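You operate a simulated robot arm through the tools that you are given. There is no shell and no other tool. Be economical: measure what you need, move in short steps, check, and stop when the job is done.

You are at the controls of a simulated robot arm. One attempt, no reset.

Task
The right oven shows wrong tab: swap it for a blue one and start care.
Fine: green tab on the top shelf of the pan rack, drawer shut.

Only the result counts: the job must be done as asked and must still hold three seconds after the hand-in. Knocking over, shifting, dropping, spilling or breaking anything else fails it.

Robot
A 7-joint arm with a two-finger parallel gripper on a trunk, on a base that drives. Base frame: it is fixed to the floor where the robot stands at the start and does not move with it; the origin is under the middle of the robot, x ahead of it, y to its left, z up. Units: m, degrees, N and s.
With the tool pointing down near the work surface it reaches from about 0.1 to 0.7 m from the robot's upright axis, wherever it stands. Its first joint turns from -166.0 to 166.0 degrees. Places, roughly: green tab (4x4x3 cm) [-1.4, 0.8, 1.3]; top shelf of the pan rack [-1.5, 0.8, 1.3]. Payload 1.57 kg.
Tool frame: the origin (TCP) lies between the finger pads and is the grasp point; the fingertips stand 0.03 m ahead of it; z points along the fingers, y is the line along which they close. The gripper opens to 0.11 m. The fingers are 0.024 m wide and 0.012 m thick; the gripper's body (0.048 by 0.112 m) begins 0.078 m behind the TCP.
Orientation is that of the tool frame in the base frame, as a unit quaternion [w, x, y, z]. With the fingers straight down and closing along the base's y, the tool's x points along the base's -x, its y along +y and its z along -z.

Tools
- The arm moves only by the tool jog_arm. Its argument "steps" is a list of rows, each a list of 3 entries, a list of its own where there are three numbers: the gripper command, from -1 (fully open) to 1 (shut), values between in proportion, then the shift along the tool's x, y, z in units of 40 mm (1.0 is 40 mm), then the turn, a rotation vector about the tool's x, y, z in units of 8 degrees (1.0 is 8 degrees). In form: [[hand, [x, y, z], [ax, ay, az]], ...]. A call has 1 to 20 rows; each row shifts and turns the commanded pose from where the row before left it, along the tool's axes as they then stand. A call with a number of a shift or a turn outside -1 to 1 is refused whole. Each row takes 0.2 s and may step no farther than 0.05 m and 8.6 degrees from the row before; otherwise, or with a gripper value out of range, the whole call is refused. A pose out of reach is approached as far as the arm can. The call stops where the force on the tool passes 90 N (or 10 N more than at its start, if that is more) or the arm is blocked; 0.2 s more then pass. Each finger travels about 0.045 m/s and halts on what it meets, pressing with about 37 N; the grip force reading is that of the motor and also rises with nothing between the fingers. The clock runs only during rows and for 0.2 s after the last one: add rows that do not move to give the fingers time. It gives the time, the measured TCP pose, the force on the tool (base axes), the opening and the grip force at its end, in the units of the frame above (readings bear some noise), with the torque about the TCP (base axes, N m) and any sound that the robot's microphone picked up.
- Cameras (640 x 400 px; columns grow to the right, rows downward): "scene" is now at [0.0155, 0.1311, 1.5801]; the picture's right is [-0.31, -0.95, 0.00], its down [-0.67, 0.22, -0.71] and it looks along [0.67, -0.22, -0.71] (base axes); focal length 250 px, centre (320, 200). "wrist" rides on the gripper at [0.07, 0.016, -0.141] in the tool frame; the picture's right is [-0.23, 0.97, 0.00], its down [-0.86, -0.20, -0.48] and it looks along [-0.47, -0.11, 0.88] (tool axes); focal length 222 px, centre (320, 200). There is no depth. A picture from a camera that has moved, and an enlarged one, comes with that camera's place and axes in the base frame and with its lens.
- get_image(camera): a new picture of that camera. The clock stands still meanwhile.
- move_column(by): slides the trunk up (or, below 0, down) by that many m; the arm and the scene camera ride with it, the base frame stays. It gives what a move gives, with no picture.
- base_move(legs): drives the robot by 1 to 6 legs, each [ahead, turn to the left] in m and degrees, along the robot's own axes; the way and the turn of a leg run together, so that a leg with both is an arc; at most 1.5 m and 180 degrees a leg. The arm and the cameras ride along, it lands a little off, and it stops where it bumps. It gives what a move gives.
- turn_head(pan, tilt): turns the head with the scene camera to pan (to the left, within 155 degrees either way) and tilt (down, from -29 to 69), counted from straight ahead of the robot. It gives what a move gives.
- zoom(camera, box): a new picture of the part [left, top, right, bottom] of that camera's present view, enlarged. The clock stands still meanwhile.
- job_done(): hands the job in; it is judged then, once.

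Go step by step. Nothing tells you exact positions but the pictures and the camera data: compare them with the known pose of the tool, close in by small moves and look again before you grip or let go. The budget is 120 turns and 82 pictures, counting those below and the enlarged ones. Unless the task says otherwise, let go and move clear before handing in.

The tools are called after "Emit:" as name(argument=value, ...) on one line, values as JSON. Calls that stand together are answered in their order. jog_arm: Moves the arm, as the interface text tells. Its arguments: {"type":"object","properties":{"steps":{"type":"array","items":{"type":"array"}}},"required":["steps"]} The other tools are called the same way: move_column (by) slides the trunk up or down; base_move (legs) drives the base; turn_head (pan, tilt) turns the head that bears the scene camera; get_image (camera) takes a picture; zoom (camera, box) takes an enlarged picture of a part of a camera's view; job_done () hands the job in.

At the start:

```text
time_s: 0.0
tcp_pos: [0.3649, -0.1083, 1.3713]
ee_rot: [0.018, 0.0, 1.0, -0.006]
force: [134.4, -31.2, -217.9]
moment: [-2.41, 1.88, -1.72]
gripper_width: 0.1098
grip_force: 0.0
trunk travel left (down, up): [-0.515, 0.075]
robot x, y, heading: [-0.0021, 0.0043, -0.1]
head pan, tilt: [-18.3, 45.0]
```

scene: 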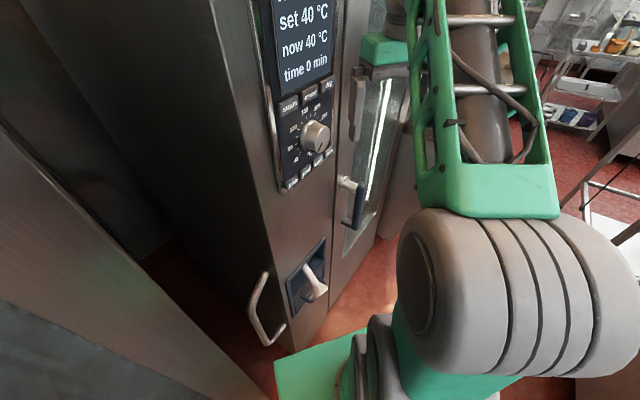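
wrist: 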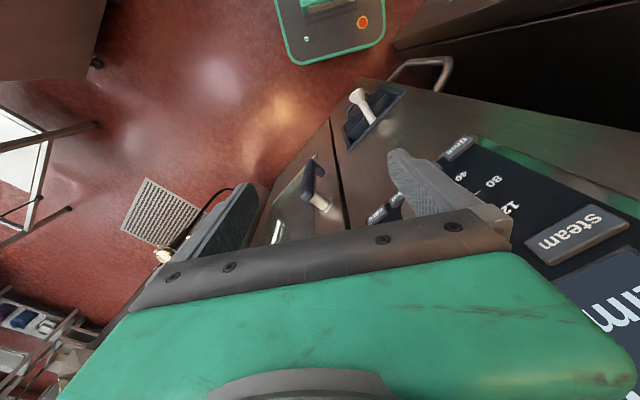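

The start view shows a combi oven close ahead with a control panel, and the hand reads a large force, so it may be touching something. I'll look around before moving.

Emit:
turn_head(pan=0, tilt=10)

Emit:
get_image(camera="scene")

```text
time_s: 1.0
tcp_pos: [0.3657, -0.1094, 1.3725]
ee_rot: [0.02, 0.0, 1.0, -0.007]
force: [41.0, -8.4, -65.3]
moment: [-0.98, 0.52, -0.66]
gripper_width: 0.1101
grip_force: 0.1
trunk travel left (down, up): [-0.515, 0.075]
robot x, y, heading: [-0.0017, -0.0021, 0.3]
head pan, tilt: [0.0, 10.0]
```

```text
79 pictures are left
camera scene: at [0.0313, 0.1567, 1.635], right [0.0, -1.0, 0.0], down [-0.17, 0.0, -0.98], along [0.98, 0.0, -0.17], focal length 250 px, centre (320, 200)
```

scene: 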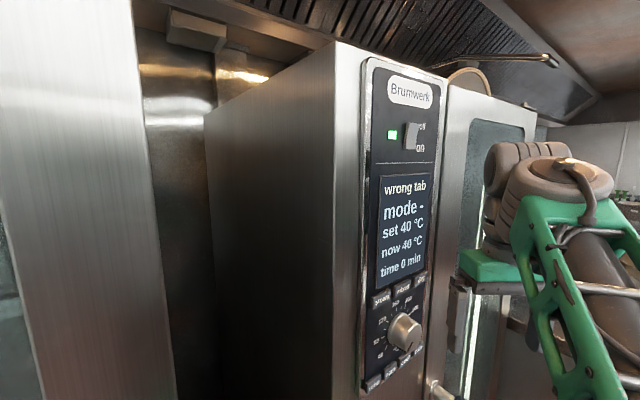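

The oven ahead shows "wrong tab"; I'll survey the rest of the kitchen.

Emit:
turn_head(pan=-60, tilt=25)

Emit:
get_image(camera="scene")

Emit:
turn_head(pan=70, tilt=25)

Emit:
get_image(camera="scene")

Emit:
turn_head(pan=145, tilt=25)

Emit:
get_image(camera="scene")

Emit:
turn_head(pan=-130, tilt=25)

Emit:
get_image(camera="scene")

```text
time_s: 2.3
tcp_pos: [0.3655, -0.1097, 1.3735]
ee_rot: [0.02, 0.0, 1.0, -0.006]
force: [42.0, -10.5, -65.8]
moment: [-0.7, 0.42, -0.5]
gripper_width: 0.11
grip_force: 0.0
trunk travel left (down, up): [-0.515, 0.075]
robot x, y, heading: [0.0003, -0.001, 0.1]
head pan, tilt: [-60.0, 25.0]
```

```text
78 pictures are left
camera scene: at [-0.0156, 0.077, 1.6107], right [-0.87, -0.5, 0.0], down [-0.21, 0.37, -0.91], along [0.45, -0.78, -0.42], focal length 250 px, centre (320, 200)
```

scene: 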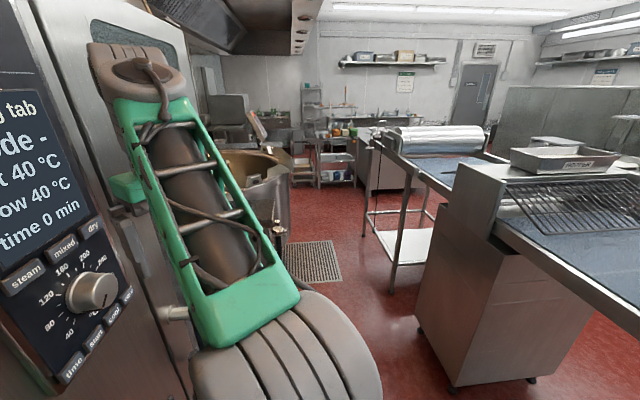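

```text
time_s: 4.4
tcp_pos: [0.366, -0.1104, 1.3723]
ee_rot: [0.021, 0.001, 1.0, -0.007]
force: [41.0, -9.7, -66.3]
moment: [-0.69, 0.42, -0.49]
gripper_width: 0.11
grip_force: 0.2
trunk travel left (down, up): [-0.515, 0.075]
robot x, y, heading: [-0.0034, -0.0007, 0.1]
head pan, tilt: [70.0, 25.0]
```

```text
77 pictures are left
camera scene: at [-0.0302, 0.2433, 1.6107], right [0.94, -0.34, 0.0], down [-0.14, -0.4, -0.91], along [0.31, 0.85, -0.42], focal length 250 px, centre (320, 200)
```

scene: 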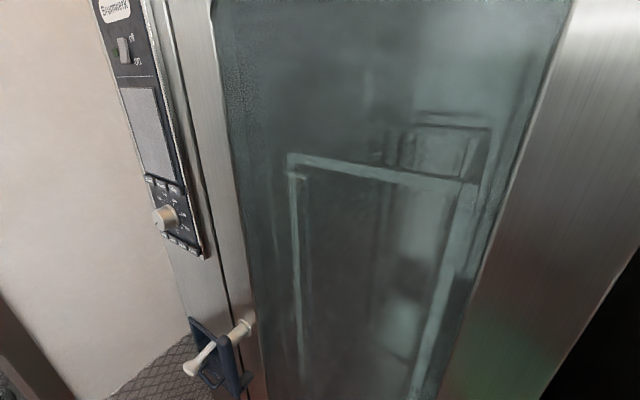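

```text
time_s: 5.9
tcp_pos: [0.3662, -0.1096, 1.3714]
ee_rot: [0.021, 0.001, 1.0, -0.007]
force: [41.7, -10.8, -66.7]
moment: [-0.7, 0.38, -0.47]
gripper_width: 0.1102
grip_force: 0.0
trunk travel left (down, up): [-0.515, 0.075]
robot x, y, heading: [0.001, 0.0021, 0.2]
head pan, tilt: [145.0, 25.0]
```

```text
76 pictures are left
camera scene: at [-0.1372, 0.2096, 1.6107], right [0.57, 0.82, 0.0], down [0.35, -0.24, -0.91], along [-0.74, 0.52, -0.42], focal length 250 px, centre (320, 200)
```

scene: 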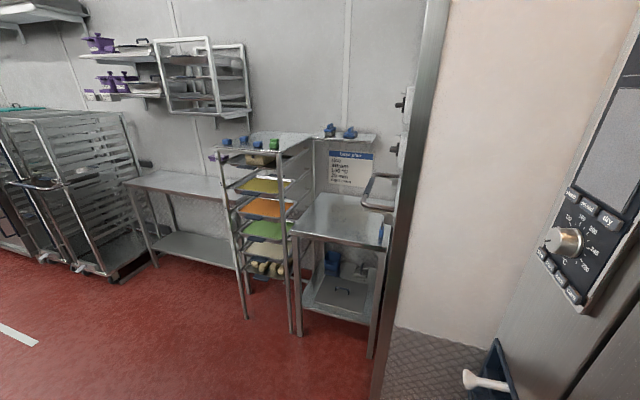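

```text
time_s: 9.7
tcp_pos: [0.3668, -0.109, 1.3726]
ee_rot: [0.02, 0.0, 1.0, -0.007]
force: [41.2, -10.3, -66.5]
moment: [-0.65, 0.4, -0.48]
gripper_width: 0.11
grip_force: 0.1
trunk travel left (down, up): [-0.515, 0.075]
robot x, y, heading: [-0.0004, -0.0005, -0.2]
head pan, tilt: [-130.0, 25.0]
```

```text
75 pictures are left
camera scene: at [-0.1209, 0.0861, 1.6107], right [-0.77, 0.64, 0.0], down [0.27, 0.32, -0.91], along [-0.58, -0.69, -0.42], focal length 250 px, centre (320, 200)
```

scene: 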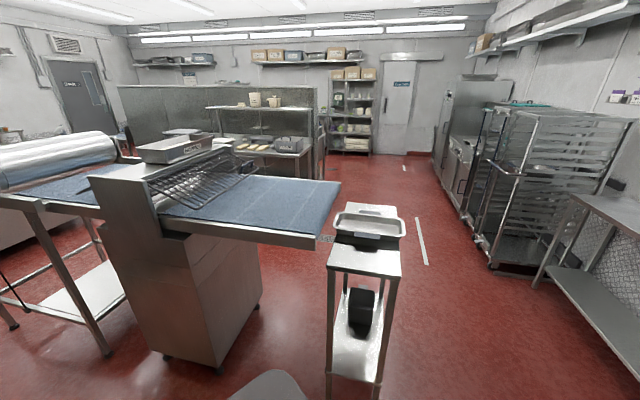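

I see the pan rack with blue and green tabs and a notice on the wall. I'll zoom in on those.

Emit:
turn_head(pan=148, tilt=22)

Emit:
zoom(camera="scene", box=[220, 90, 420, 215])

Emit:
zoom(camera="scene", box=[330, 130, 410, 180])

```text
time_s: 13.5
tcp_pos: [0.365, -0.1091, 1.3721]
ee_rot: [0.021, 0.001, 1.0, -0.008]
force: [41.7, -10.3, -66.3]
moment: [-0.71, 0.36, -0.5]
gripper_width: 0.1098
grip_force: 0.1
trunk travel left (down, up): [-0.515, 0.075]
robot x, y, heading: [-0.0008, -0.0021, 0.1]
head pan, tilt: [148.0, 22.0]
```

```text
3.20 times, centred on (320, 152) of scene
camera zoom: at [-0.1404, 0.2059, 1.6155], right [0.53, 0.85, 0.0], down [0.32, -0.2, -0.93], along [-0.79, 0.49, -0.37], focal length 798 px, centre (320, 352)
```

zoom: 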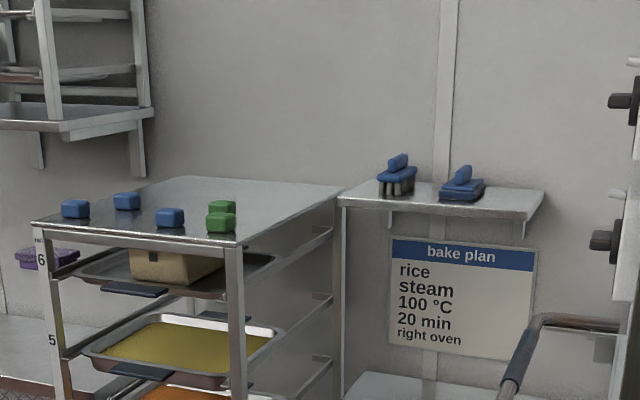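

```text
8.00 times, centred on (370, 155) of scene
camera zoom: at [-0.1404, 0.2059, 1.6155], right [0.53, 0.85, 0.0], down [0.32, -0.2, -0.93], along [-0.79, 0.49, -0.37], focal length 1996 px, centre (-80, 560)
```

zoom: 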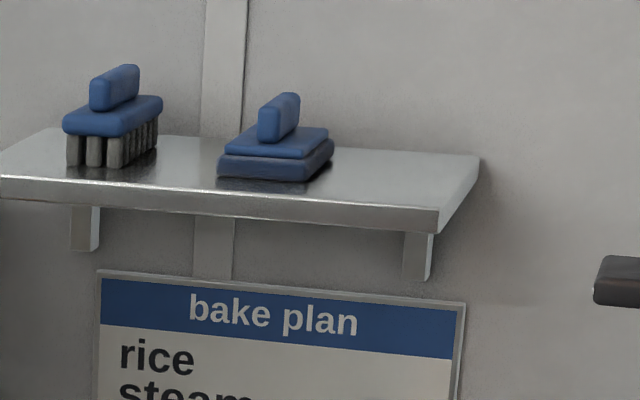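

The rack's top shelf carries three blue and two green tabs. Next I read the right oven's panel and its tab drawer.

Emit:
turn_head(pan=-12, tilt=40)

Emit:
get_image(camera="scene")

Emit:
zoom(camera="scene", box=[240, 20, 400, 120])

```text
time_s: 16.0
tcp_pos: [0.366, -0.1092, 1.3729]
ee_rot: [0.02, 0.0, 1.0, -0.007]
force: [41.4, -11.8, -66.1]
moment: [-0.61, 0.37, -0.46]
gripper_width: 0.1104
grip_force: 0.1
trunk travel left (down, up): [-0.515, 0.075]
robot x, y, heading: [0.0001, 0.0009, -0.0]
head pan, tilt: [-12.0, 40.0]
```

```text
72 pictures are left
camera scene: at [0.0214, 0.1391, 1.5874], right [-0.21, -0.98, 0.0], down [-0.63, 0.13, -0.77], along [0.75, -0.16, -0.64], focal length 250 px, centre (320, 200)
```

scene: 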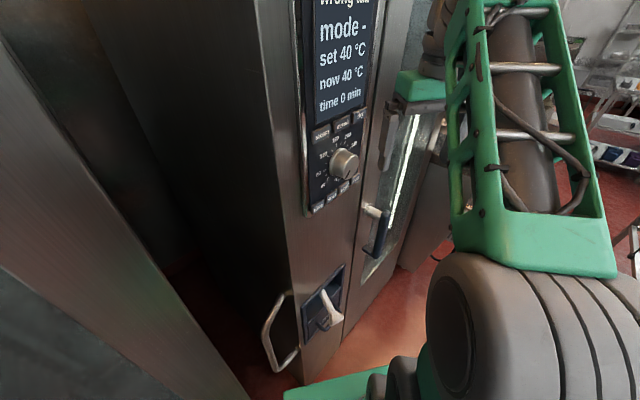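

```text
4.00 times, centred on (320, 70) of scene
camera zoom: at [0.0214, 0.1391, 1.5874], right [-0.21, -0.98, 0.0], down [-0.63, 0.13, -0.77], along [0.75, -0.16, -0.64], focal length 998 px, centre (320, 720)
```

zoom: 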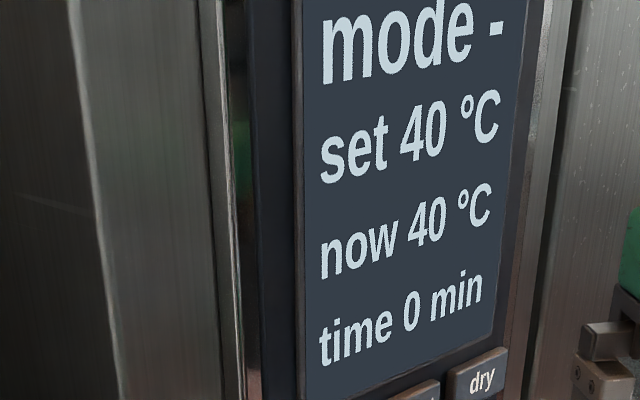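

Emit:
zoom(camera="scene", box=[296, 110, 392, 220])

Emit:
zoom(camera="scene", box=[250, 250, 410, 360])

```text
3.64 times, centred on (344, 165) of scene
camera zoom: at [0.0214, 0.1391, 1.5874], right [-0.21, -0.98, 0.0], down [-0.63, 0.13, -0.77], along [0.75, -0.16, -0.64], focal length 907 px, centre (233, 327)
```

zoom: 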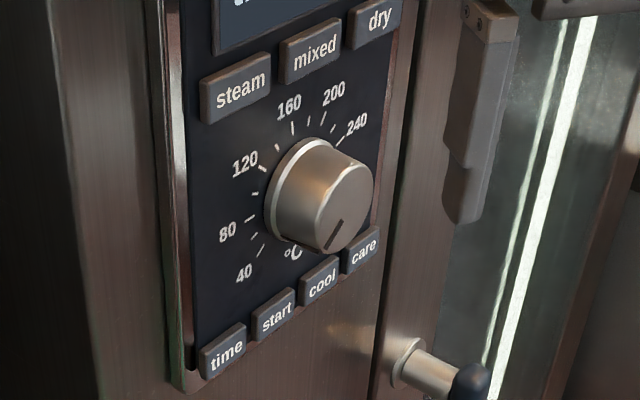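

```text
3.64 times, centred on (330, 305) of scene
camera zoom: at [0.0214, 0.1391, 1.5874], right [-0.21, -0.98, 0.0], down [-0.63, 0.13, -0.77], along [0.75, -0.16, -0.64], focal length 907 px, centre (284, -182)
```

zoom: 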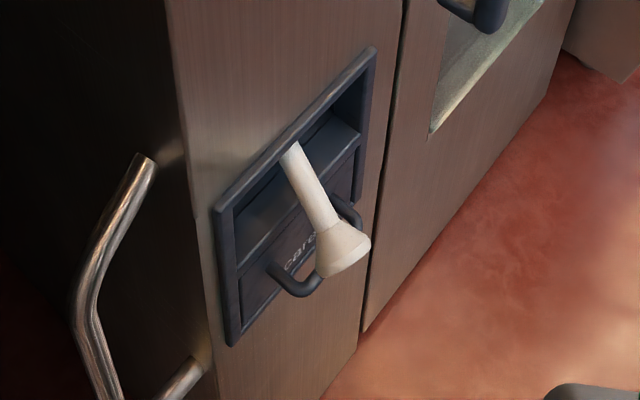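

The care drawer with its U-handle sits under a hand shower on the right oven, and its front faces about 37° to the robot's right. I'll back off and drive round to stand square in front of it.

Emit:
base_move(legs=[[-0.35, 0], [0, -60], [0.36, 0], [0, 97]])

Emit:
turn_head(pan=0, tilt=45)

Emit:
get_image(camera="scene")

Emit:
get_image(camera="wrist")

```text
time_s: 26.9
tcp_pos: [0.1975, -0.1891, 1.3731]
ee_rot: [0.022, -0.315, 0.949, -0.001]
force: [40.0, 15.2, -66.1]
moment: [-0.6, -0.02, -0.38]
gripper_width: 0.11
grip_force: 0.1
trunk travel left (down, up): [-0.515, 0.075]
robot x, y, heading: [-0.1654, -0.3172, 36.7]
head pan, tilt: [-12.0, 40.0]
```

```text
time_s: 27.6
tcp_pos: [0.1988, -0.1887, 1.3716]
ee_rot: [0.022, -0.314, 0.949, 0.0]
force: [20.8, 7.4, -30.9]
moment: [-0.42, 0.23, -0.21]
gripper_width: 0.1099
grip_force: 0.0
trunk travel left (down, up): [-0.515, 0.075]
robot x, y, heading: [-0.1588, -0.321, 36.5]
head pan, tilt: [0.0, 45.0]
```

```text
68 pictures are left
camera scene: at [-0.2381, -0.18, 1.5801], right [0.59, -0.8, 0.0], down [-0.57, -0.42, -0.71], along [0.57, 0.42, -0.71], focal length 250 px, centre (320, 200)
```

scene: 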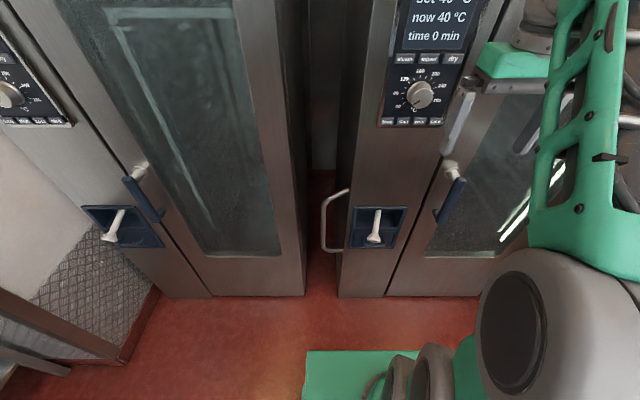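

```text
67 pictures are left
camera wrist: at [0.1274, -0.2197, 1.5101], right [-0.4, 0.92, 0.0], down [0.78, 0.34, 0.52], along [0.48, 0.2, -0.86], focal length 222 px, centre (320, 200)
```

wrist: 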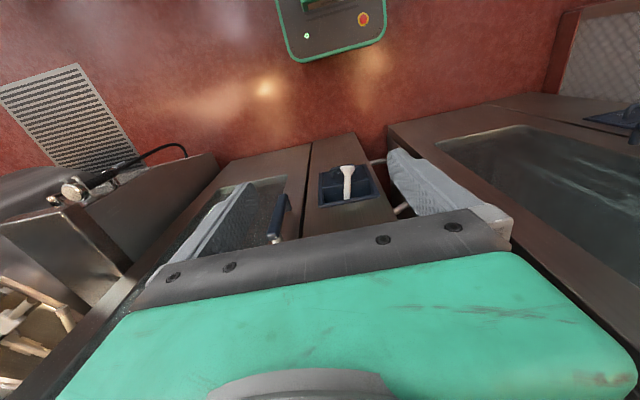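

Now square to the right oven. I'll zoom on its drawer and on the panel.

Emit:
zoom(camera="scene", box=[310, 170, 470, 270])

Emit:
zoom(camera="scene", box=[370, 40, 482, 140])

```text
4.00 times, centred on (390, 220) of scene
camera zoom: at [-0.2381, -0.18, 1.5801], right [0.59, -0.8, 0.0], down [-0.57, -0.42, -0.71], along [0.57, 0.42, -0.71], focal length 998 px, centre (40, 120)
```

zoom: 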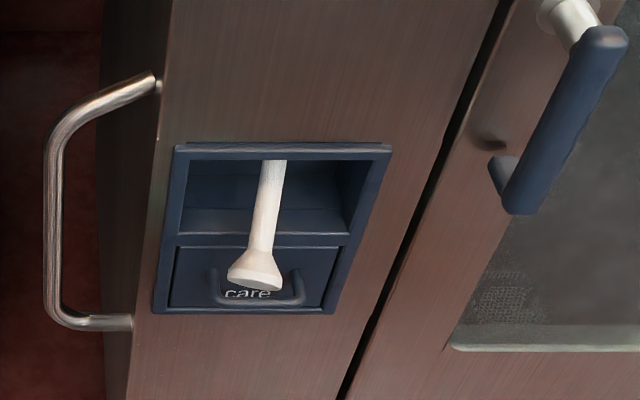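

```text
4.00 times, centred on (426, 90) of scene
camera zoom: at [-0.2381, -0.18, 1.5801], right [0.59, -0.8, 0.0], down [-0.57, -0.42, -0.71], along [0.57, 0.42, -0.71], focal length 998 px, centre (-104, 640)
```

zoom: 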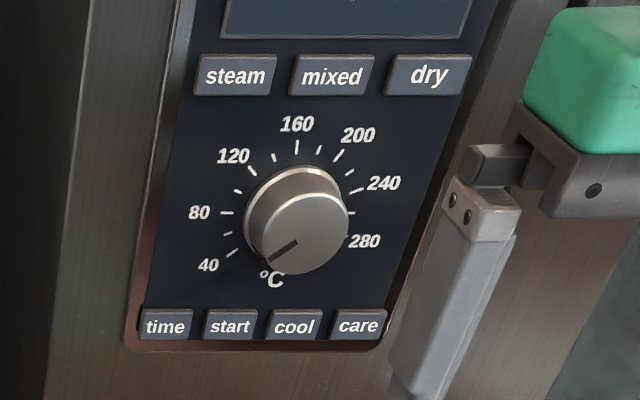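

I'll lower the trunk to view the drawer, handle and shower head from a flatter angle.

Emit:
move_column(by=-0.45)

Emit:
turn_head(pan=-20, tilt=28)

Emit:
zoom(camera="scene", box=[220, 100, 420, 225])

Emit:
get_image(camera="wrist")

```text
refused: -0.45 is not a number from -0.4 to 0.4
```

```text
time_s: 28.5
tcp_pos: [0.198, -0.1888, 1.3724]
ee_rot: [0.022, -0.315, 0.949, 0.0]
force: [23.0, 9.3, -37.6]
moment: [-0.47, -0.1, -0.31]
gripper_width: 0.1099
grip_force: 0.0
trunk travel left (down, up): [-0.515, 0.075]
robot x, y, heading: [-0.1609, -0.3172, 36.3]
head pan, tilt: [-20.0, 28.0]
```

```text
3.20 times, centred on (320, 162) of scene
camera zoom: at [-0.2161, -0.2024, 1.6058], right [0.29, -0.96, 0.0], down [-0.45, -0.13, -0.88], along [0.85, 0.25, -0.47], focal length 798 px, centre (320, 320)
```

zoom: 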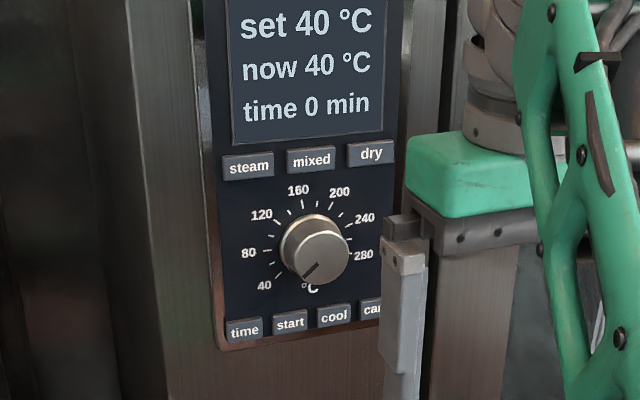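

```text
63 pictures are left
camera wrist: at [0.1274, -0.2197, 1.5101], right [-0.4, 0.92, 0.0], down [0.78, 0.34, 0.52], along [0.48, 0.2, -0.86], focal length 222 px, centre (320, 200)
```

wrist: 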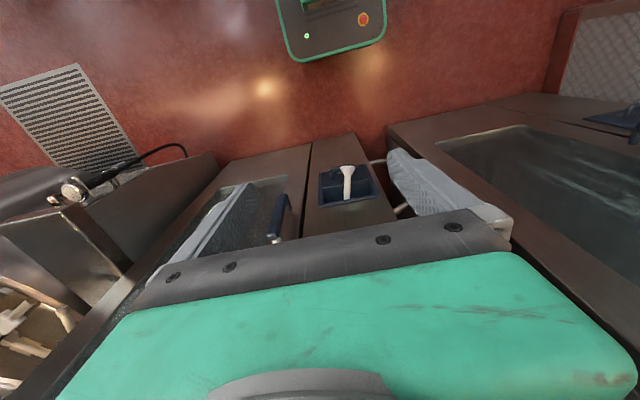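

I'll lower the trunk by 0.4 first, then look.

Emit:
move_column(by=-0.4)

Emit:
turn_head(pan=-18, tilt=30)

Emit:
get_image(camera="scene")

```text
time_s: 32.3
tcp_pos: [0.1978, -0.1887, 0.972]
ee_rot: [0.022, -0.313, 0.949, 0.0]
force: [22.7, 9.7, -39.7]
moment: [-0.41, -0.1, -0.28]
gripper_width: 0.1097
grip_force: 0.1
trunk travel left (down, up): [-0.115, 0.475]
robot x, y, heading: [-0.16, -0.321, 36.5]
head pan, tilt: [-20.0, 28.0]
```

```text
time_s: 32.9
tcp_pos: [0.1981, -0.1896, 0.9718]
ee_rot: [0.023, -0.314, 0.949, 0.0]
force: [23.9, 9.5, -39.2]
moment: [-0.43, -0.1, -0.28]
gripper_width: 0.11
grip_force: 0.1
trunk travel left (down, up): [-0.115, 0.475]
robot x, y, heading: [-0.1645, -0.3196, 36.5]
head pan, tilt: [-18.0, 30.0]
```

```text
62 pictures are left
camera scene: at [-0.2177, -0.1997, 1.2027], right [0.32, -0.95, 0.0], down [-0.47, -0.16, -0.87], along [0.82, 0.28, -0.5], focal length 250 px, centre (320, 200)
```

scene: 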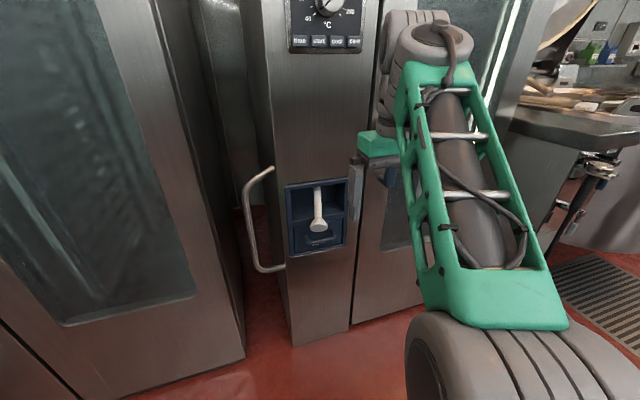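

Emit:
zoom(camera="scene", box=[275, 170, 371, 266])

```text
4.17 times, centred on (323, 218) of scene
camera zoom: at [-0.2177, -0.1997, 1.2027], right [0.32, -0.95, 0.0], down [-0.47, -0.16, -0.87], along [0.82, 0.28, -0.5], focal length 1040 px, centre (308, 125)
```

zoom: 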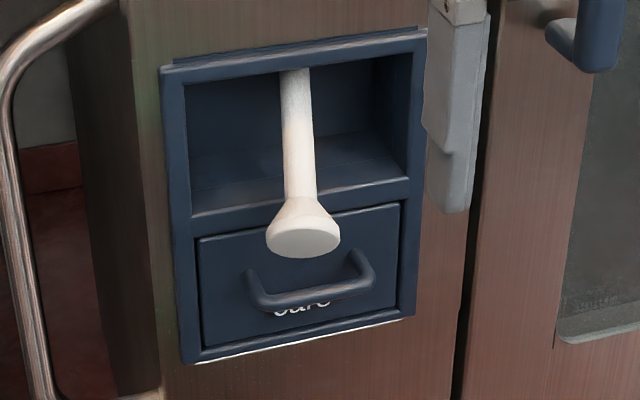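

From two heights the front plane lies about 0.70 m ahead of the robot and the drawer handle bar is at about z 0.66. The shower head hangs just above it, so I'll grip the handle's free right end with fingers closing vertically. First I extend the arm a little and pitch the tool forward.

Emit:
jog_arm(steps=[[-1, [-1, 0, 0], [0, 0, 0]], [-1, [-1, 0, 0], [0, 0, 0]], [-1, [-1, 0, 0], [0, 0, 0]]])

Emit:
jog_arm(steps=[[-1, [0, 0, 0], [0, -1, 0]], [-1, [0, 0, 0], [0, -1, 0]], [-1, [0, 0, 0], [0, -1, 0]], [-1, [0, 0, 0], [0, -1, 0]], [-1, [0, 0, 0], [0, -1, 0]], [-1, [0, 0, 0], [0, -1, 0]]])

```text
time_s: 33.4
tcp_pos: [0.2309, -0.1674, 0.9743]
ee_rot: [0.029, -0.318, 0.948, 0.0]
force: [12.9, 6.2, -19.2]
moment: [-0.43, 0.08, -0.23]
gripper_width: 0.1099
grip_force: 0.2
trunk travel left (down, up): [-0.115, 0.475]
robot x, y, heading: [-0.1645, -0.3197, 36.4]
head pan, tilt: [-18.0, 30.0]
stopped in row 2: the force on the tool passed its limit (the readings are from after the stop); the commanded pose is now the measured one
```

```text
time_s: 35.0
tcp_pos: [0.2475, -0.1545, 0.9468]
ee_rot: [0.353, -0.285, 0.884, 0.112]
force: [-1.5, -0.2, 0.4]
moment: [0.0, 0.0, -0.01]
gripper_width: 0.1098
grip_force: 0.0
out of reach, approached as far as the arm can: row 6
trunk travel left (down, up): [-0.115, 0.475]
robot x, y, heading: [-0.1646, -0.3187, 36.5]
head pan, tilt: [-18.0, 30.0]
stopped in row 6: the arm was blocked; the commanded pose is now the measured one
```

The force is gone now, but the arm reached a limit while pitching. Let me see the arm's posture.

Emit:
turn_head(pan=-35, tilt=40)

Emit:
get_image(camera="scene")

```text
time_s: 35.8
tcp_pos: [0.2468, -0.1521, 0.9466]
ee_rot: [0.349, -0.287, 0.885, 0.111]
force: [0.8, -0.6, -0.3]
moment: [0.01, 0.02, 0.0]
gripper_width: 0.11
grip_force: 0.0
trunk travel left (down, up): [-0.115, 0.475]
robot x, y, heading: [-0.1599, -0.3206, 36.4]
head pan, tilt: [-35.0, 40.0]
```

```text
60 pictures are left
camera scene: at [-0.2081, -0.2174, 1.1847], right [0.03, -1.0, 0.01], down [-0.65, -0.02, -0.76], along [0.76, 0.02, -0.65], focal length 250 px, centre (320, 200)
```

scene: 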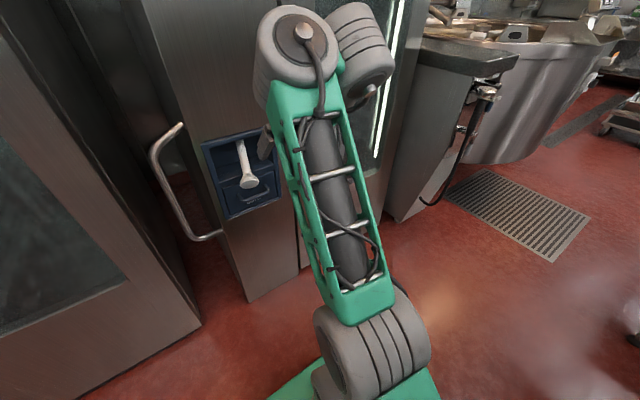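

The shoulder sits low, so I'll come forward and down while keeping clear of the oven, then continue pitching.

Emit:
jog_arm(steps=[[-1, [-0.09, 0, 0.98], [0, 0, 0]], [-1, [-0.09, 0, 0.98], [0, 0, 0]], [-1, [-0.09, 0, 0.98], [0, 0, 0]]])

Emit:
jog_arm(steps=[[-1, [0, 0, 0], [0, -1, 0]], [-1, [0, 0, 0], [0, -1, 0]], [-1, [0, 0, 0], [0, -1, 0]]])

```text
time_s: 36.5
tcp_pos: [0.2406, -0.1081, 0.9526]
ee_rot: [0.353, -0.284, 0.885, 0.107]
force: [0.5, -0.1, -0.2]
moment: [0.0, 0.03, 0.0]
gripper_width: 0.1101
grip_force: 0.0
out of reach, approached as far as the arm can: row 1, 2, 3
trunk travel left (down, up): [-0.115, 0.475]
robot x, y, heading: [-0.163, -0.3192, 36.7]
head pan, tilt: [-35.0, 40.0]
```

```text
time_s: 37.1
tcp_pos: [0.2754, -0.1438, 0.9665]
ee_rot: [0.407, -0.182, 0.894, 0.045]
force: [0.8, 0.3, -0.5]
moment: [0.0, 0.0, 0.0]
gripper_width: 0.1098
grip_force: 0.1
out of reach, approached as far as the arm can: row 1, 2
trunk travel left (down, up): [-0.115, 0.475]
robot x, y, heading: [-0.1629, -0.3189, 36.6]
head pan, tilt: [-35.0, 40.0]
stopped in row 2: the arm was blocked; the commanded pose is now the measured one
```

The wrist joint hits its limit when the target is this close, so I'd be better off standing about 0.2 m farther back with the arm stretched out. I'll check the space behind first.

Emit:
turn_head(pan=150, tilt=35)

Emit:
get_image(camera="scene")

```text
time_s: 39.9
tcp_pos: [0.2734, -0.1444, 0.968]
ee_rot: [0.408, -0.184, 0.893, 0.048]
force: [-0.2, 0.3, 0.5]
moment: [0.02, 0.04, -0.05]
gripper_width: 0.1103
grip_force: 0.0
trunk travel left (down, up): [-0.115, 0.475]
robot x, y, heading: [-0.1602, -0.3195, 36.3]
head pan, tilt: [150.0, 35.0]
```

```text
59 pictures are left
camera scene: at [-0.3838, -0.2316, 1.1957], right [-0.11, 0.99, -0.01], down [0.56, 0.06, -0.82], along [-0.82, -0.1, -0.57], focal length 250 px, centre (320, 200)
```

scene: 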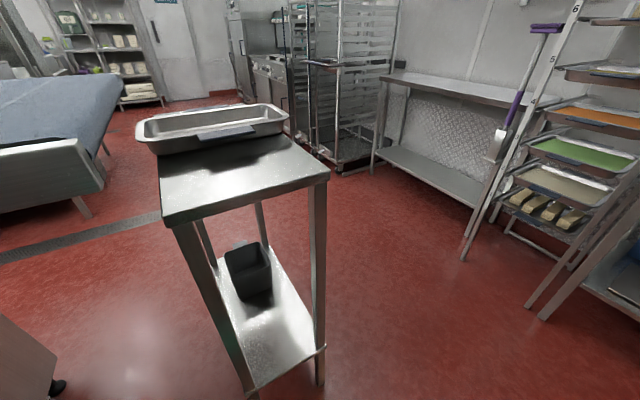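

The stand behind leaves about 0.45 m, so I'll back off only 0.12 m, straighten the tool's yaw, then lower and extend.

Emit:
base_move(legs=[[-0.12, 0]])

Emit:
jog_arm(steps=[[-1, [0, 0, 0.6], [-0.53, -0.05, -0.47]], [-1, [0, 0, 0.6], [-0.53, -0.05, -0.47]], [-1, [0, 0, 0.6], [-0.53, -0.05, -0.47]]])

```text
time_s: 41.1
tcp_pos: [0.1764, -0.2155, 0.9693]
ee_rot: [0.408, -0.182, 0.893, 0.047]
force: [0.4, 0.1, 0.0]
moment: [0.02, -0.02, 0.0]
gripper_width: 0.1101
grip_force: 0.1
trunk travel left (down, up): [-0.115, 0.475]
robot x, y, heading: [-0.2613, -0.3886, 36.6]
head pan, tilt: [150.0, 35.0]
```

```text
time_s: 41.9
tcp_pos: [0.1548, -0.1683, 0.9757]
ee_rot: [0.386, -0.3, 0.868, 0.087]
force: [0.3, -0.1, -0.3]
moment: [0.02, -0.03, -0.04]
gripper_width: 0.1102
grip_force: 0.1
out of reach, approached as far as the arm can: row 1, 2, 3
trunk travel left (down, up): [-0.115, 0.475]
robot x, y, heading: [-0.2561, -0.3906, 36.6]
head pan, tilt: [150.0, 35.0]
```

The arm keeps meeting a limit in this folded posture; let me look at it again before choosing another way.

Emit:
turn_head(pan=-30, tilt=35)

Emit:
get_image(camera="scene")

Emit:
get_image(camera="wrist")

```text
time_s: 44.6
tcp_pos: [0.1531, -0.1597, 0.9752]
ee_rot: [0.384, -0.308, 0.866, 0.09]
force: [1.3, -0.6, 0.4]
moment: [0.03, -0.01, -0.01]
gripper_width: 0.11
grip_force: 0.1
trunk travel left (down, up): [-0.115, 0.475]
robot x, y, heading: [-0.2596, -0.3919, 36.5]
head pan, tilt: [-30.0, 35.0]
```

```text
58 pictures are left
camera scene: at [-0.3079, -0.2786, 1.1938], right [0.11, -0.99, 0.01], down [-0.57, -0.07, -0.82], along [0.81, 0.09, -0.58], focal length 250 px, centre (320, 200)
```

scene: 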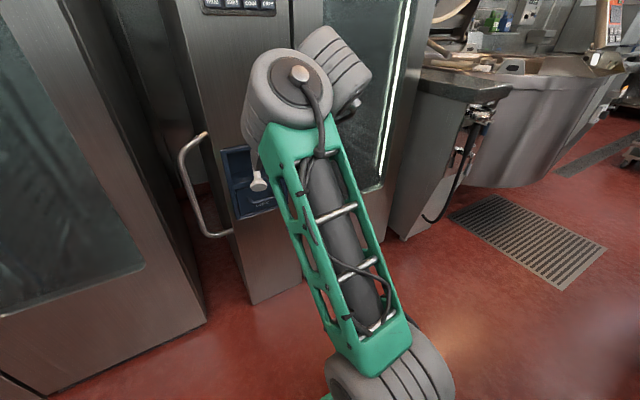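

```text
57 pictures are left
camera wrist: at [0.0216, -0.2358, 1.0209], right [-0.47, 0.88, 0.09], down [0.27, 0.05, 0.96], along [0.84, 0.47, -0.26], focal length 222 px, centre (320, 200)
```

wrist: 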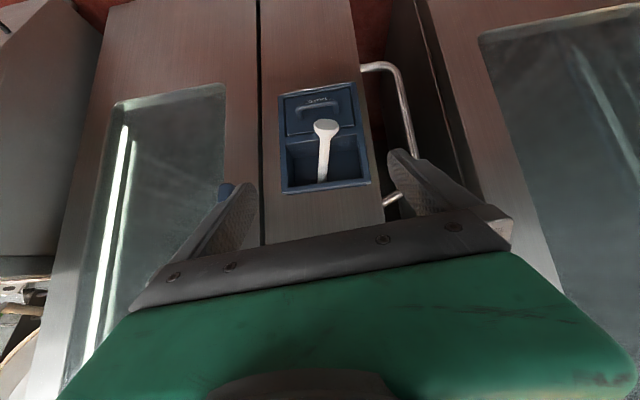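

I'll probe which directions are free with small moves: straight down first.

Emit:
jog_arm(steps=[[-1, [0.5, 0, 0.5], [0, 0, 0]], [-1, [0.5, 0, 0.5], [0, 0, 0]]])

Emit:
jog_arm(steps=[[-1, [-0.5, 0, 0.5], [0, 0, 0]], [-1, [-0.5, 0, 0.5], [0, 0, 0]]])

```text
time_s: 45.4
tcp_pos: [0.1553, -0.1823, 0.9606]
ee_rot: [0.384, -0.274, 0.878, 0.076]
force: [0.0, 0.5, 0.1]
moment: [0.03, 0.0, -0.02]
gripper_width: 0.11
grip_force: 0.1
out of reach, approached as far as the arm can: row 1, 2
trunk travel left (down, up): [-0.115, 0.475]
robot x, y, heading: [-0.2616, -0.3896, 36.7]
head pan, tilt: [-30.0, 35.0]
stopped in row 2: the arm was blocked; the commanded pose is now the measured one
```

```text
time_s: 46.0
tcp_pos: [0.1893, -0.1535, 0.9821]
ee_rot: [0.391, -0.272, 0.876, 0.079]
force: [-0.6, 0.8, 0.0]
moment: [0.0, -0.02, -0.03]
gripper_width: 0.11
grip_force: 0.1
out of reach, approached as far as the arm can: row 1, 2
trunk travel left (down, up): [-0.115, 0.475]
robot x, y, heading: [-0.2583, -0.3897, 36.5]
head pan, tilt: [-30.0, 35.0]
```

Forward is free; down isn't at this pitch. I'll stretch forward (the plane is ~0.82 m ahead of the robot, tool at 0.50) and then test down again.

Emit:
jog_arm(steps=[[-1, [-0.7, 0, 0.7], [0, 0, 0]], [-1, [-0.7, 0, 0.7], [0, 0, 0]], [-1, [-0.7, 0, 0.7], [0, 0, 0]]])

Emit:
jog_arm(steps=[[-1, [0.7, 0, 0.7], [0, 0, 0]], [-1, [0.7, 0, 0.7], [0, 0, 0]]])

```text
time_s: 46.8
tcp_pos: [0.287, -0.0912, 0.9845]
ee_rot: [0.392, -0.273, 0.875, 0.082]
force: [-0.7, -0.4, -0.1]
moment: [0.0, 0.0, 0.01]
gripper_width: 0.11
grip_force: 0.0
out of reach, approached as far as the arm can: row 1
trunk travel left (down, up): [-0.115, 0.475]
robot x, y, heading: [-0.2589, -0.3909, 36.6]
head pan, tilt: [-30.0, 35.0]
```

```text
time_s: 47.4
tcp_pos: [0.2926, -0.0912, 0.9053]
ee_rot: [0.393, -0.272, 0.875, 0.081]
force: [0.1, 0.3, 1.0]
moment: [0.01, -0.01, 0.0]
gripper_width: 0.1101
grip_force: 0.0
trunk travel left (down, up): [-0.115, 0.475]
robot x, y, heading: [-0.2558, -0.3904, 36.4]
head pan, tilt: [-30.0, 35.0]
```

Now it moves freely. I'll pitch further in steps.

Emit:
jog_arm(steps=[[-1, [0, 0, 0], [0, -1, 0]], [-1, [0, 0, 0], [0, -1, 0]], [-1, [0, 0, 0], [0, -1, 0]]])

```text
time_s: 48.2
tcp_pos: [0.2959, -0.0906, 0.9048]
ee_rot: [0.564, -0.251, 0.774, 0.138]
force: [0.4, -0.7, 0.6]
moment: [-0.03, 0.0, 0.0]
gripper_width: 0.11
grip_force: 0.1
trunk travel left (down, up): [-0.115, 0.475]
robot x, y, heading: [-0.2586, -0.3873, 36.6]
head pan, tilt: [-30.0, 35.0]
```

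Pitch is about 71° now. Next I roll the tool 90° so that the fingers close vertically.

Emit:
jog_arm(steps=[[-1, [0, 0, 0], [0, 0, 1]], [-1, [0, 0, 0], [0, 0, 1]], [-1, [0, 0, 0], [0, 0, 1]], [-1, [0, 0, 0], [0, 0, 1]], [-1, [0, 0, 0], [0, 0, 1]], [-1, [0, 0, 0], [0, 0, 1]], [-1, [0, 0, 0], [0, 0, 1]], [-1, [0, 0, 0], [0, 0, 1]], [-1, [0, 0, 0], [0, 0, 1]], [-1, [0, 0, 0], [0, 0, 1]], [-1, [0, 0, 0], [0, 0, 0.7]]])

Emit:
get_image(camera="wrist")

```text
time_s: 50.6
tcp_pos: [0.2941, -0.0917, 0.9065]
ee_rot: [0.322, 0.343, 0.737, 0.485]
force: [-0.7, -0.2, 0.9]
moment: [0.01, 0.03, 0.01]
gripper_width: 0.1103
grip_force: 0.1
trunk travel left (down, up): [-0.115, 0.475]
robot x, y, heading: [-0.2579, -0.3926, 36.3]
head pan, tilt: [-30.0, 35.0]
```

```text
56 pictures are left
camera wrist: at [0.1452, -0.1002, 0.9572], right [0.32, 0.1, 0.94], down [0.05, -0.99, 0.09], along [0.95, 0.02, -0.32], focal length 222 px, centre (320, 200)
```

wrist: 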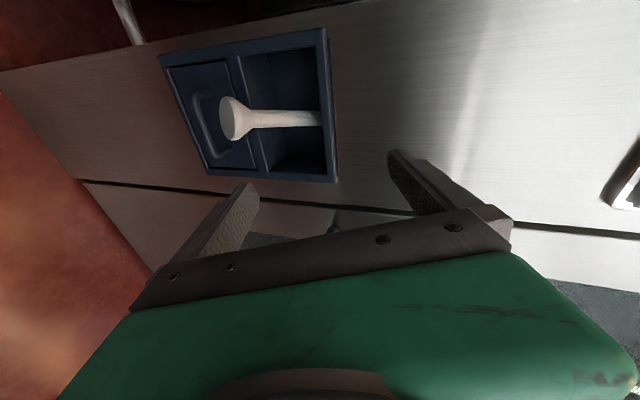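

The estimate of the handle's right end projects within a few pixels of what I see. I'll zoom to refine it.

Emit:
zoom(camera="wrist", box=[150, 60, 310, 190])

```text
3.08 times, centred on (230, 125) of wrist
camera zoom: at [0.1452, -0.1002, 0.9572], right [0.32, 0.1, 0.94], down [0.05, -0.99, 0.09], along [0.95, 0.02, -0.32], focal length 684 px, centre (597, 431)
```

zoom: 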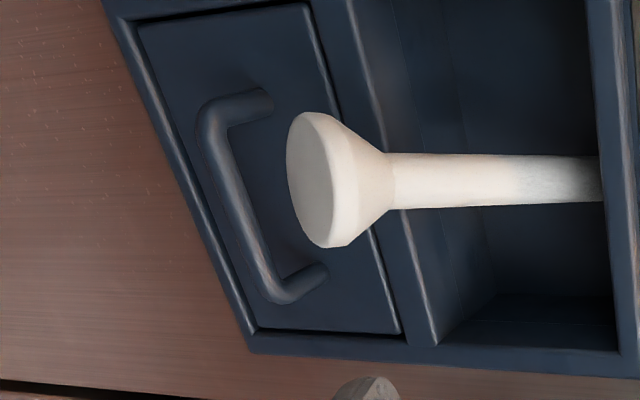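

The picture gives the bar at z≈0.659, with its right corner near (0.449, −0.033). I correct yaw and roll, then go to a pre-grasp point 12 cm back, with the hand part-closed.

Emit:
jog_arm(steps=[[0.0, [0, 0, 0], [-0.05, 0.3, 0.4]], [0.27, [0, 0, 0], [-0.05, 0.3, 0.4]], [0.27, [-0.13, -0.763, 0.461], [0, 0, 0]], [0.27, [-0.13, -0.763, 0.461], [0, 0, 0]], [0.27, [-0.13, -0.763, 0.461], [0, 0, 0]], [0.27, [-0.13, -0.763, 0.461], [0, 0, 0]], [0.27, [-0.13, -0.763, 0.461], [0, 0, 0]], [0.27, [-0.13, -0.763, 0.461], [0, 0, 0]]])

Emit:
get_image(camera="wrist")

```text
time_s: 52.4
tcp_pos: [0.3501, -0.09, 0.6979]
ee_rot: [0.265, 0.36, 0.727, 0.522]
force: [0.2, -0.3, -0.6]
moment: [0.02, -0.02, -0.01]
gripper_width: 0.0398
grip_force: 0.1
trunk travel left (down, up): [-0.115, 0.475]
robot x, y, heading: [-0.2605, -0.3939, 36.5]
head pan, tilt: [-30.0, 35.0]
```

```text
54 pictures are left
camera wrist: at [0.2057, -0.1113, 0.7576], right [0.38, 0.01, 0.93], down [0.1, -0.99, -0.03], along [0.92, 0.1, -0.38], focal length 222 px, centre (320, 200)
```

wrist: 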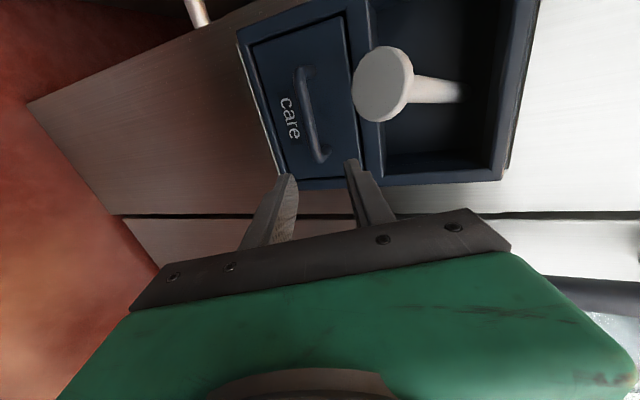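

The bar lies practically on the tool's axis, about 0.11 m ahead. I move in along it and check before closing.

Emit:
jog_arm(steps=[[0.27, [0, 0.015, 0.68], [0, 0, 0]], [0.27, [0, 0.015, 0.68], [0, 0, 0]], [0.27, [0, 0.015, 0.68], [0, 0, 0]], [0.27, [0, 0.015, 0.68], [0, 0, 0]]])

Emit:
get_image(camera="wrist")

```text
time_s: 53.4
tcp_pos: [0.4348, -0.0291, 0.669]
ee_rot: [0.266, 0.361, 0.727, 0.521]
force: [0.0, 0.0, 0.2]
moment: [-0.03, 0.07, 0.0]
gripper_width: 0.0401
grip_force: 0.1
trunk travel left (down, up): [-0.115, 0.475]
robot x, y, heading: [-0.2599, -0.3947, 36.7]
head pan, tilt: [-30.0, 35.0]
```

```text
53 pictures are left
camera wrist: at [0.2909, -0.0503, 0.7276], right [0.38, 0.01, 0.93], down [0.1, -0.99, -0.03], along [0.92, 0.1, -0.38], focal length 222 px, centre (320, 200)
```

wrist: 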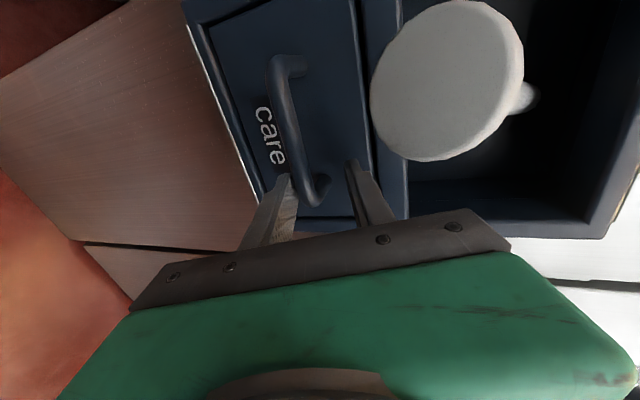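

The right end of the bar sits between the fingers and the shower head is clear. Closing.

Emit:
jog_arm(steps=[[1, [0, 0, 0], [0, 0, 0]], [1, [0, 0, 0], [0, 0, 0]], [1, [0, 0, 0], [0, 0, 0]], [1, [0, 0, 0], [0, 0, 0]]])

```text
time_s: 54.4
tcp_pos: [0.4327, -0.0293, 0.6618]
ee_rot: [0.263, 0.361, 0.73, 0.517]
force: [-14.9, -11.1, -22.2]
moment: [-0.09, -0.07, -0.15]
gripper_width: 0.0203
grip_force: 33.8
trunk travel left (down, up): [-0.115, 0.475]
robot x, y, heading: [-0.2557, -0.3903, 36.3]
head pan, tilt: [-30.0, 35.0]
```

Gripped. Now I pull straight back, away from the oven, in small steps.

Emit:
jog_arm(steps=[[1, [0, -0.16, -0.47], [0, 0, 0]], [1, [0, -0.16, -0.47], [0, 0, 0]], [1, [0, -0.16, -0.47], [0, 0, 0]]])

Emit:
get_image(camera="wrist")

```text
time_s: 55.2
tcp_pos: [0.3868, -0.0636, 0.662]
ee_rot: [0.264, 0.361, 0.728, 0.519]
force: [1.6, -1.0, -27.8]
moment: [0.0, -0.26, -0.37]
gripper_width: 0.0201
grip_force: 33.7
trunk travel left (down, up): [-0.115, 0.475]
robot x, y, heading: [-0.2596, -0.3922, 36.7]
head pan, tilt: [-30.0, 35.0]
```

```text
52 pictures are left
camera wrist: at [0.2431, -0.0856, 0.7219], right [0.38, 0.01, 0.92], down [0.1, -0.99, -0.03], along [0.92, 0.1, -0.38], focal length 222 px, centre (320, 200)
```

wrist: 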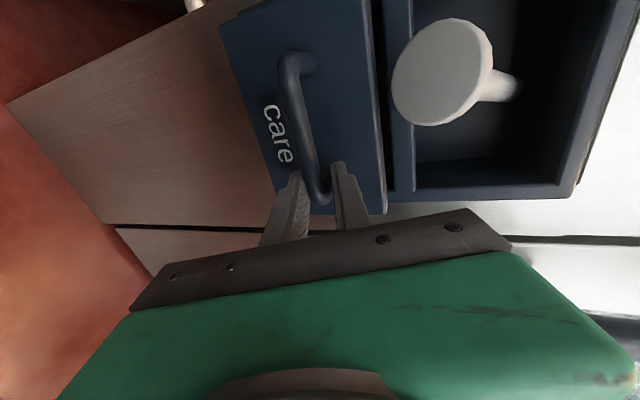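

The drawer slides out easily. I pull on.

Emit:
jog_arm(steps=[[1, [0, -0.16, -0.47], [0, 0, 0]], [1, [0, -0.16, -0.47], [0, 0, 0]], [1, [0, -0.16, -0.47], [0, 0, 0]], [1, [0, -0.16, -0.47], [0, 0, 0]]])

Emit:
get_image(camera="wrist")

```text
time_s: 56.2
tcp_pos: [0.3213, -0.1133, 0.6612]
ee_rot: [0.262, 0.361, 0.729, 0.519]
force: [-1.8, 3.0, -30.6]
moment: [0.07, -0.05, 0.22]
gripper_width: 0.0197
grip_force: 33.7
trunk travel left (down, up): [-0.115, 0.475]
robot x, y, heading: [-0.2532, -0.3892, 36.4]
head pan, tilt: [-30.0, 35.0]
```

```text
51 pictures are left
camera wrist: at [0.1775, -0.1341, 0.7223], right [0.39, 0.01, 0.92], down [0.1, -0.99, -0.03], along [0.92, 0.1, -0.38], focal length 222 px, centre (320, 200)
```

wrist: 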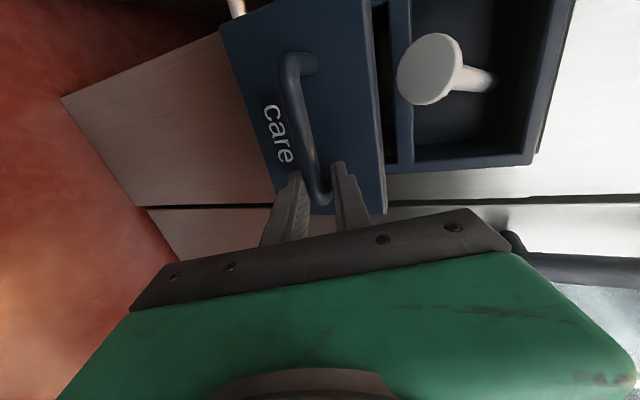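

Pulled out about 0.14 m. Let me look into the drawer from the head.

Emit:
turn_head(pan=-8, tilt=42)

Emit:
get_image(camera="scene")

```text
time_s: 57.1
tcp_pos: [0.3216, -0.1128, 0.6618]
ee_rot: [0.263, 0.362, 0.729, 0.518]
force: [-2.0, 3.1, -29.6]
moment: [0.09, -0.12, 0.34]
gripper_width: 0.02
grip_force: 33.9
trunk travel left (down, up): [-0.115, 0.475]
robot x, y, heading: [-0.2595, -0.3876, 36.6]
head pan, tilt: [-8.0, 42.0]
```

```text
50 pictures are left
camera scene: at [-0.3254, -0.2595, 1.1843], right [0.48, -0.88, 0.0], down [-0.59, -0.32, -0.74], along [0.65, 0.35, -0.67], focal length 250 px, centre (320, 200)
```

scene: 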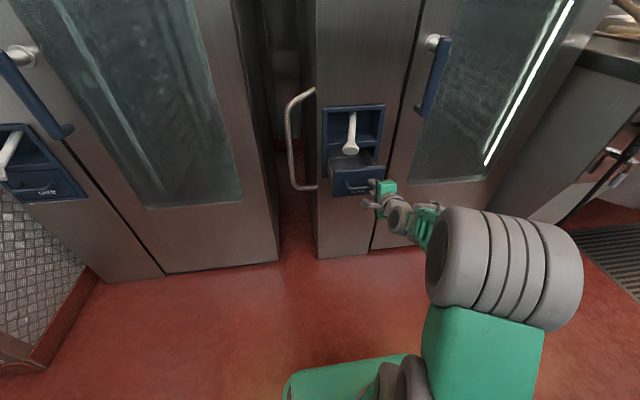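

Emit:
zoom(camera="scene", box=[310, 95, 406, 215])

```text
3.33 times, centred on (358, 155) of scene
camera zoom: at [-0.3254, -0.2595, 1.1843], right [0.48, -0.88, 0.0], down [-0.59, -0.32, -0.74], along [0.65, 0.35, -0.67], focal length 832 px, centre (193, 350)
```

zoom: 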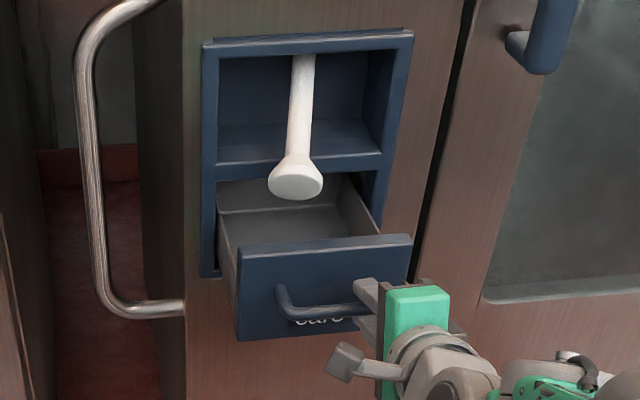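

No tab visible yet; it may sit farther back. I pull on gently until the stop.

Emit:
jog_arm(steps=[[1, [0, -0.16, -0.47], [0, 0, 0]], [1, [0, -0.16, -0.47], [0, 0, 0]], [1, [0, -0.16, -0.47], [0, 0, 0]]])

Emit:
zoom(camera="scene", box=[310, 95, 406, 215])

```text
time_s: 57.9
tcp_pos: [0.2754, -0.1471, 0.6636]
ee_rot: [0.265, 0.361, 0.728, 0.519]
force: [2.2, 6.4, -27.9]
moment: [-0.04, 0.09, 0.15]
gripper_width: 0.0178
grip_force: 32.1
trunk travel left (down, up): [-0.115, 0.475]
robot x, y, heading: [-0.2584, -0.3931, 36.6]
head pan, tilt: [-8.0, 42.0]
```

```text
3.33 times, centred on (358, 155) of scene
camera zoom: at [-0.3254, -0.2593, 1.1844], right [0.48, -0.88, 0.0], down [-0.59, -0.32, -0.74], along [0.65, 0.35, -0.67], focal length 832 px, centre (193, 350)
```

zoom: 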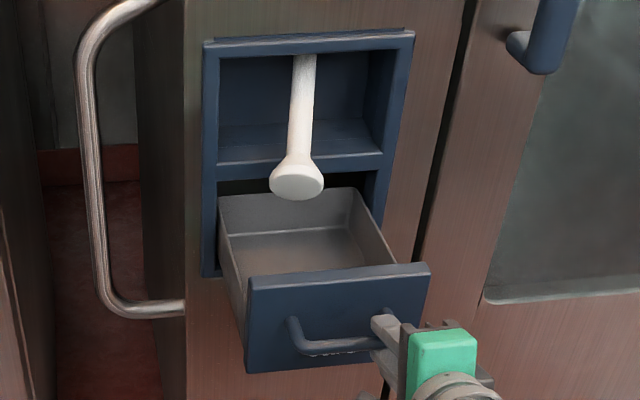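

The drawer is almost fully out and its back is empty; the tab may be hidden just behind the front panel. I release, back off, and look from higher.

Emit:
jog_arm(steps=[[0.27, [0, 0, 0], [0, 0, 0]], [0.27, [0, 0, 0], [0, 0, 0]], [0.27, [0, 0, 0], [0, 0, 0]], [0.27, [0, 0, -0.8], [0, 0, 0]], [0.27, [0, 0, -0.8], [0, 0, 0]], [0.27, [0, 0, -0.8], [0, 0, 0]]])

Emit:
move_column(by=0.4)

Emit:
turn_head(pan=-5, tilt=50)

Emit:
get_image(camera="scene")

```text
time_s: 59.3
tcp_pos: [0.2011, -0.204, 0.6983]
ee_rot: [0.265, 0.362, 0.727, 0.52]
force: [0.0, 0.3, -0.6]
moment: [-0.02, -0.04, -0.01]
gripper_width: 0.0405
grip_force: 0.0
trunk travel left (down, up): [-0.115, 0.475]
robot x, y, heading: [-0.2592, -0.3903, 36.7]
head pan, tilt: [-8.0, 42.0]
```

```text
time_s: 63.1
tcp_pos: [0.2026, -0.2037, 1.0982]
ee_rot: [0.264, 0.361, 0.728, 0.52]
force: [0.1, 0.1, 0.3]
moment: [-0.01, -0.02, -0.01]
gripper_width: 0.0403
grip_force: 0.1
trunk travel left (down, up): [-0.515, 0.075]
robot x, y, heading: [-0.2612, -0.391, 36.4]
head pan, tilt: [-8.0, 42.0]
```

```text
time_s: 63.8
tcp_pos: [0.2028, -0.2051, 1.0982]
ee_rot: [0.264, 0.361, 0.727, 0.521]
force: [0.5, 0.3, 0.7]
moment: [0.02, 0.02, -0.01]
gripper_width: 0.0404
grip_force: 0.1
trunk travel left (down, up): [-0.515, 0.075]
robot x, y, heading: [-0.258, -0.3887, 36.5]
head pan, tilt: [-5.0, 50.0]
```

```text
47 pictures are left
camera scene: at [-0.335, -0.2601, 1.5732], right [0.52, -0.85, 0.0], down [-0.65, -0.4, -0.64], along [0.55, 0.34, -0.77], focal length 250 px, centre (320, 200)
```

scene: 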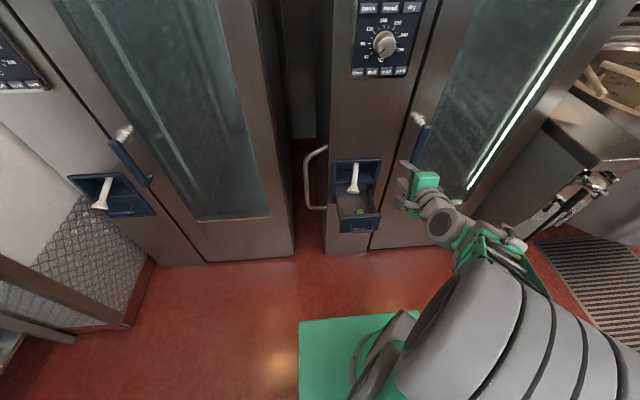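

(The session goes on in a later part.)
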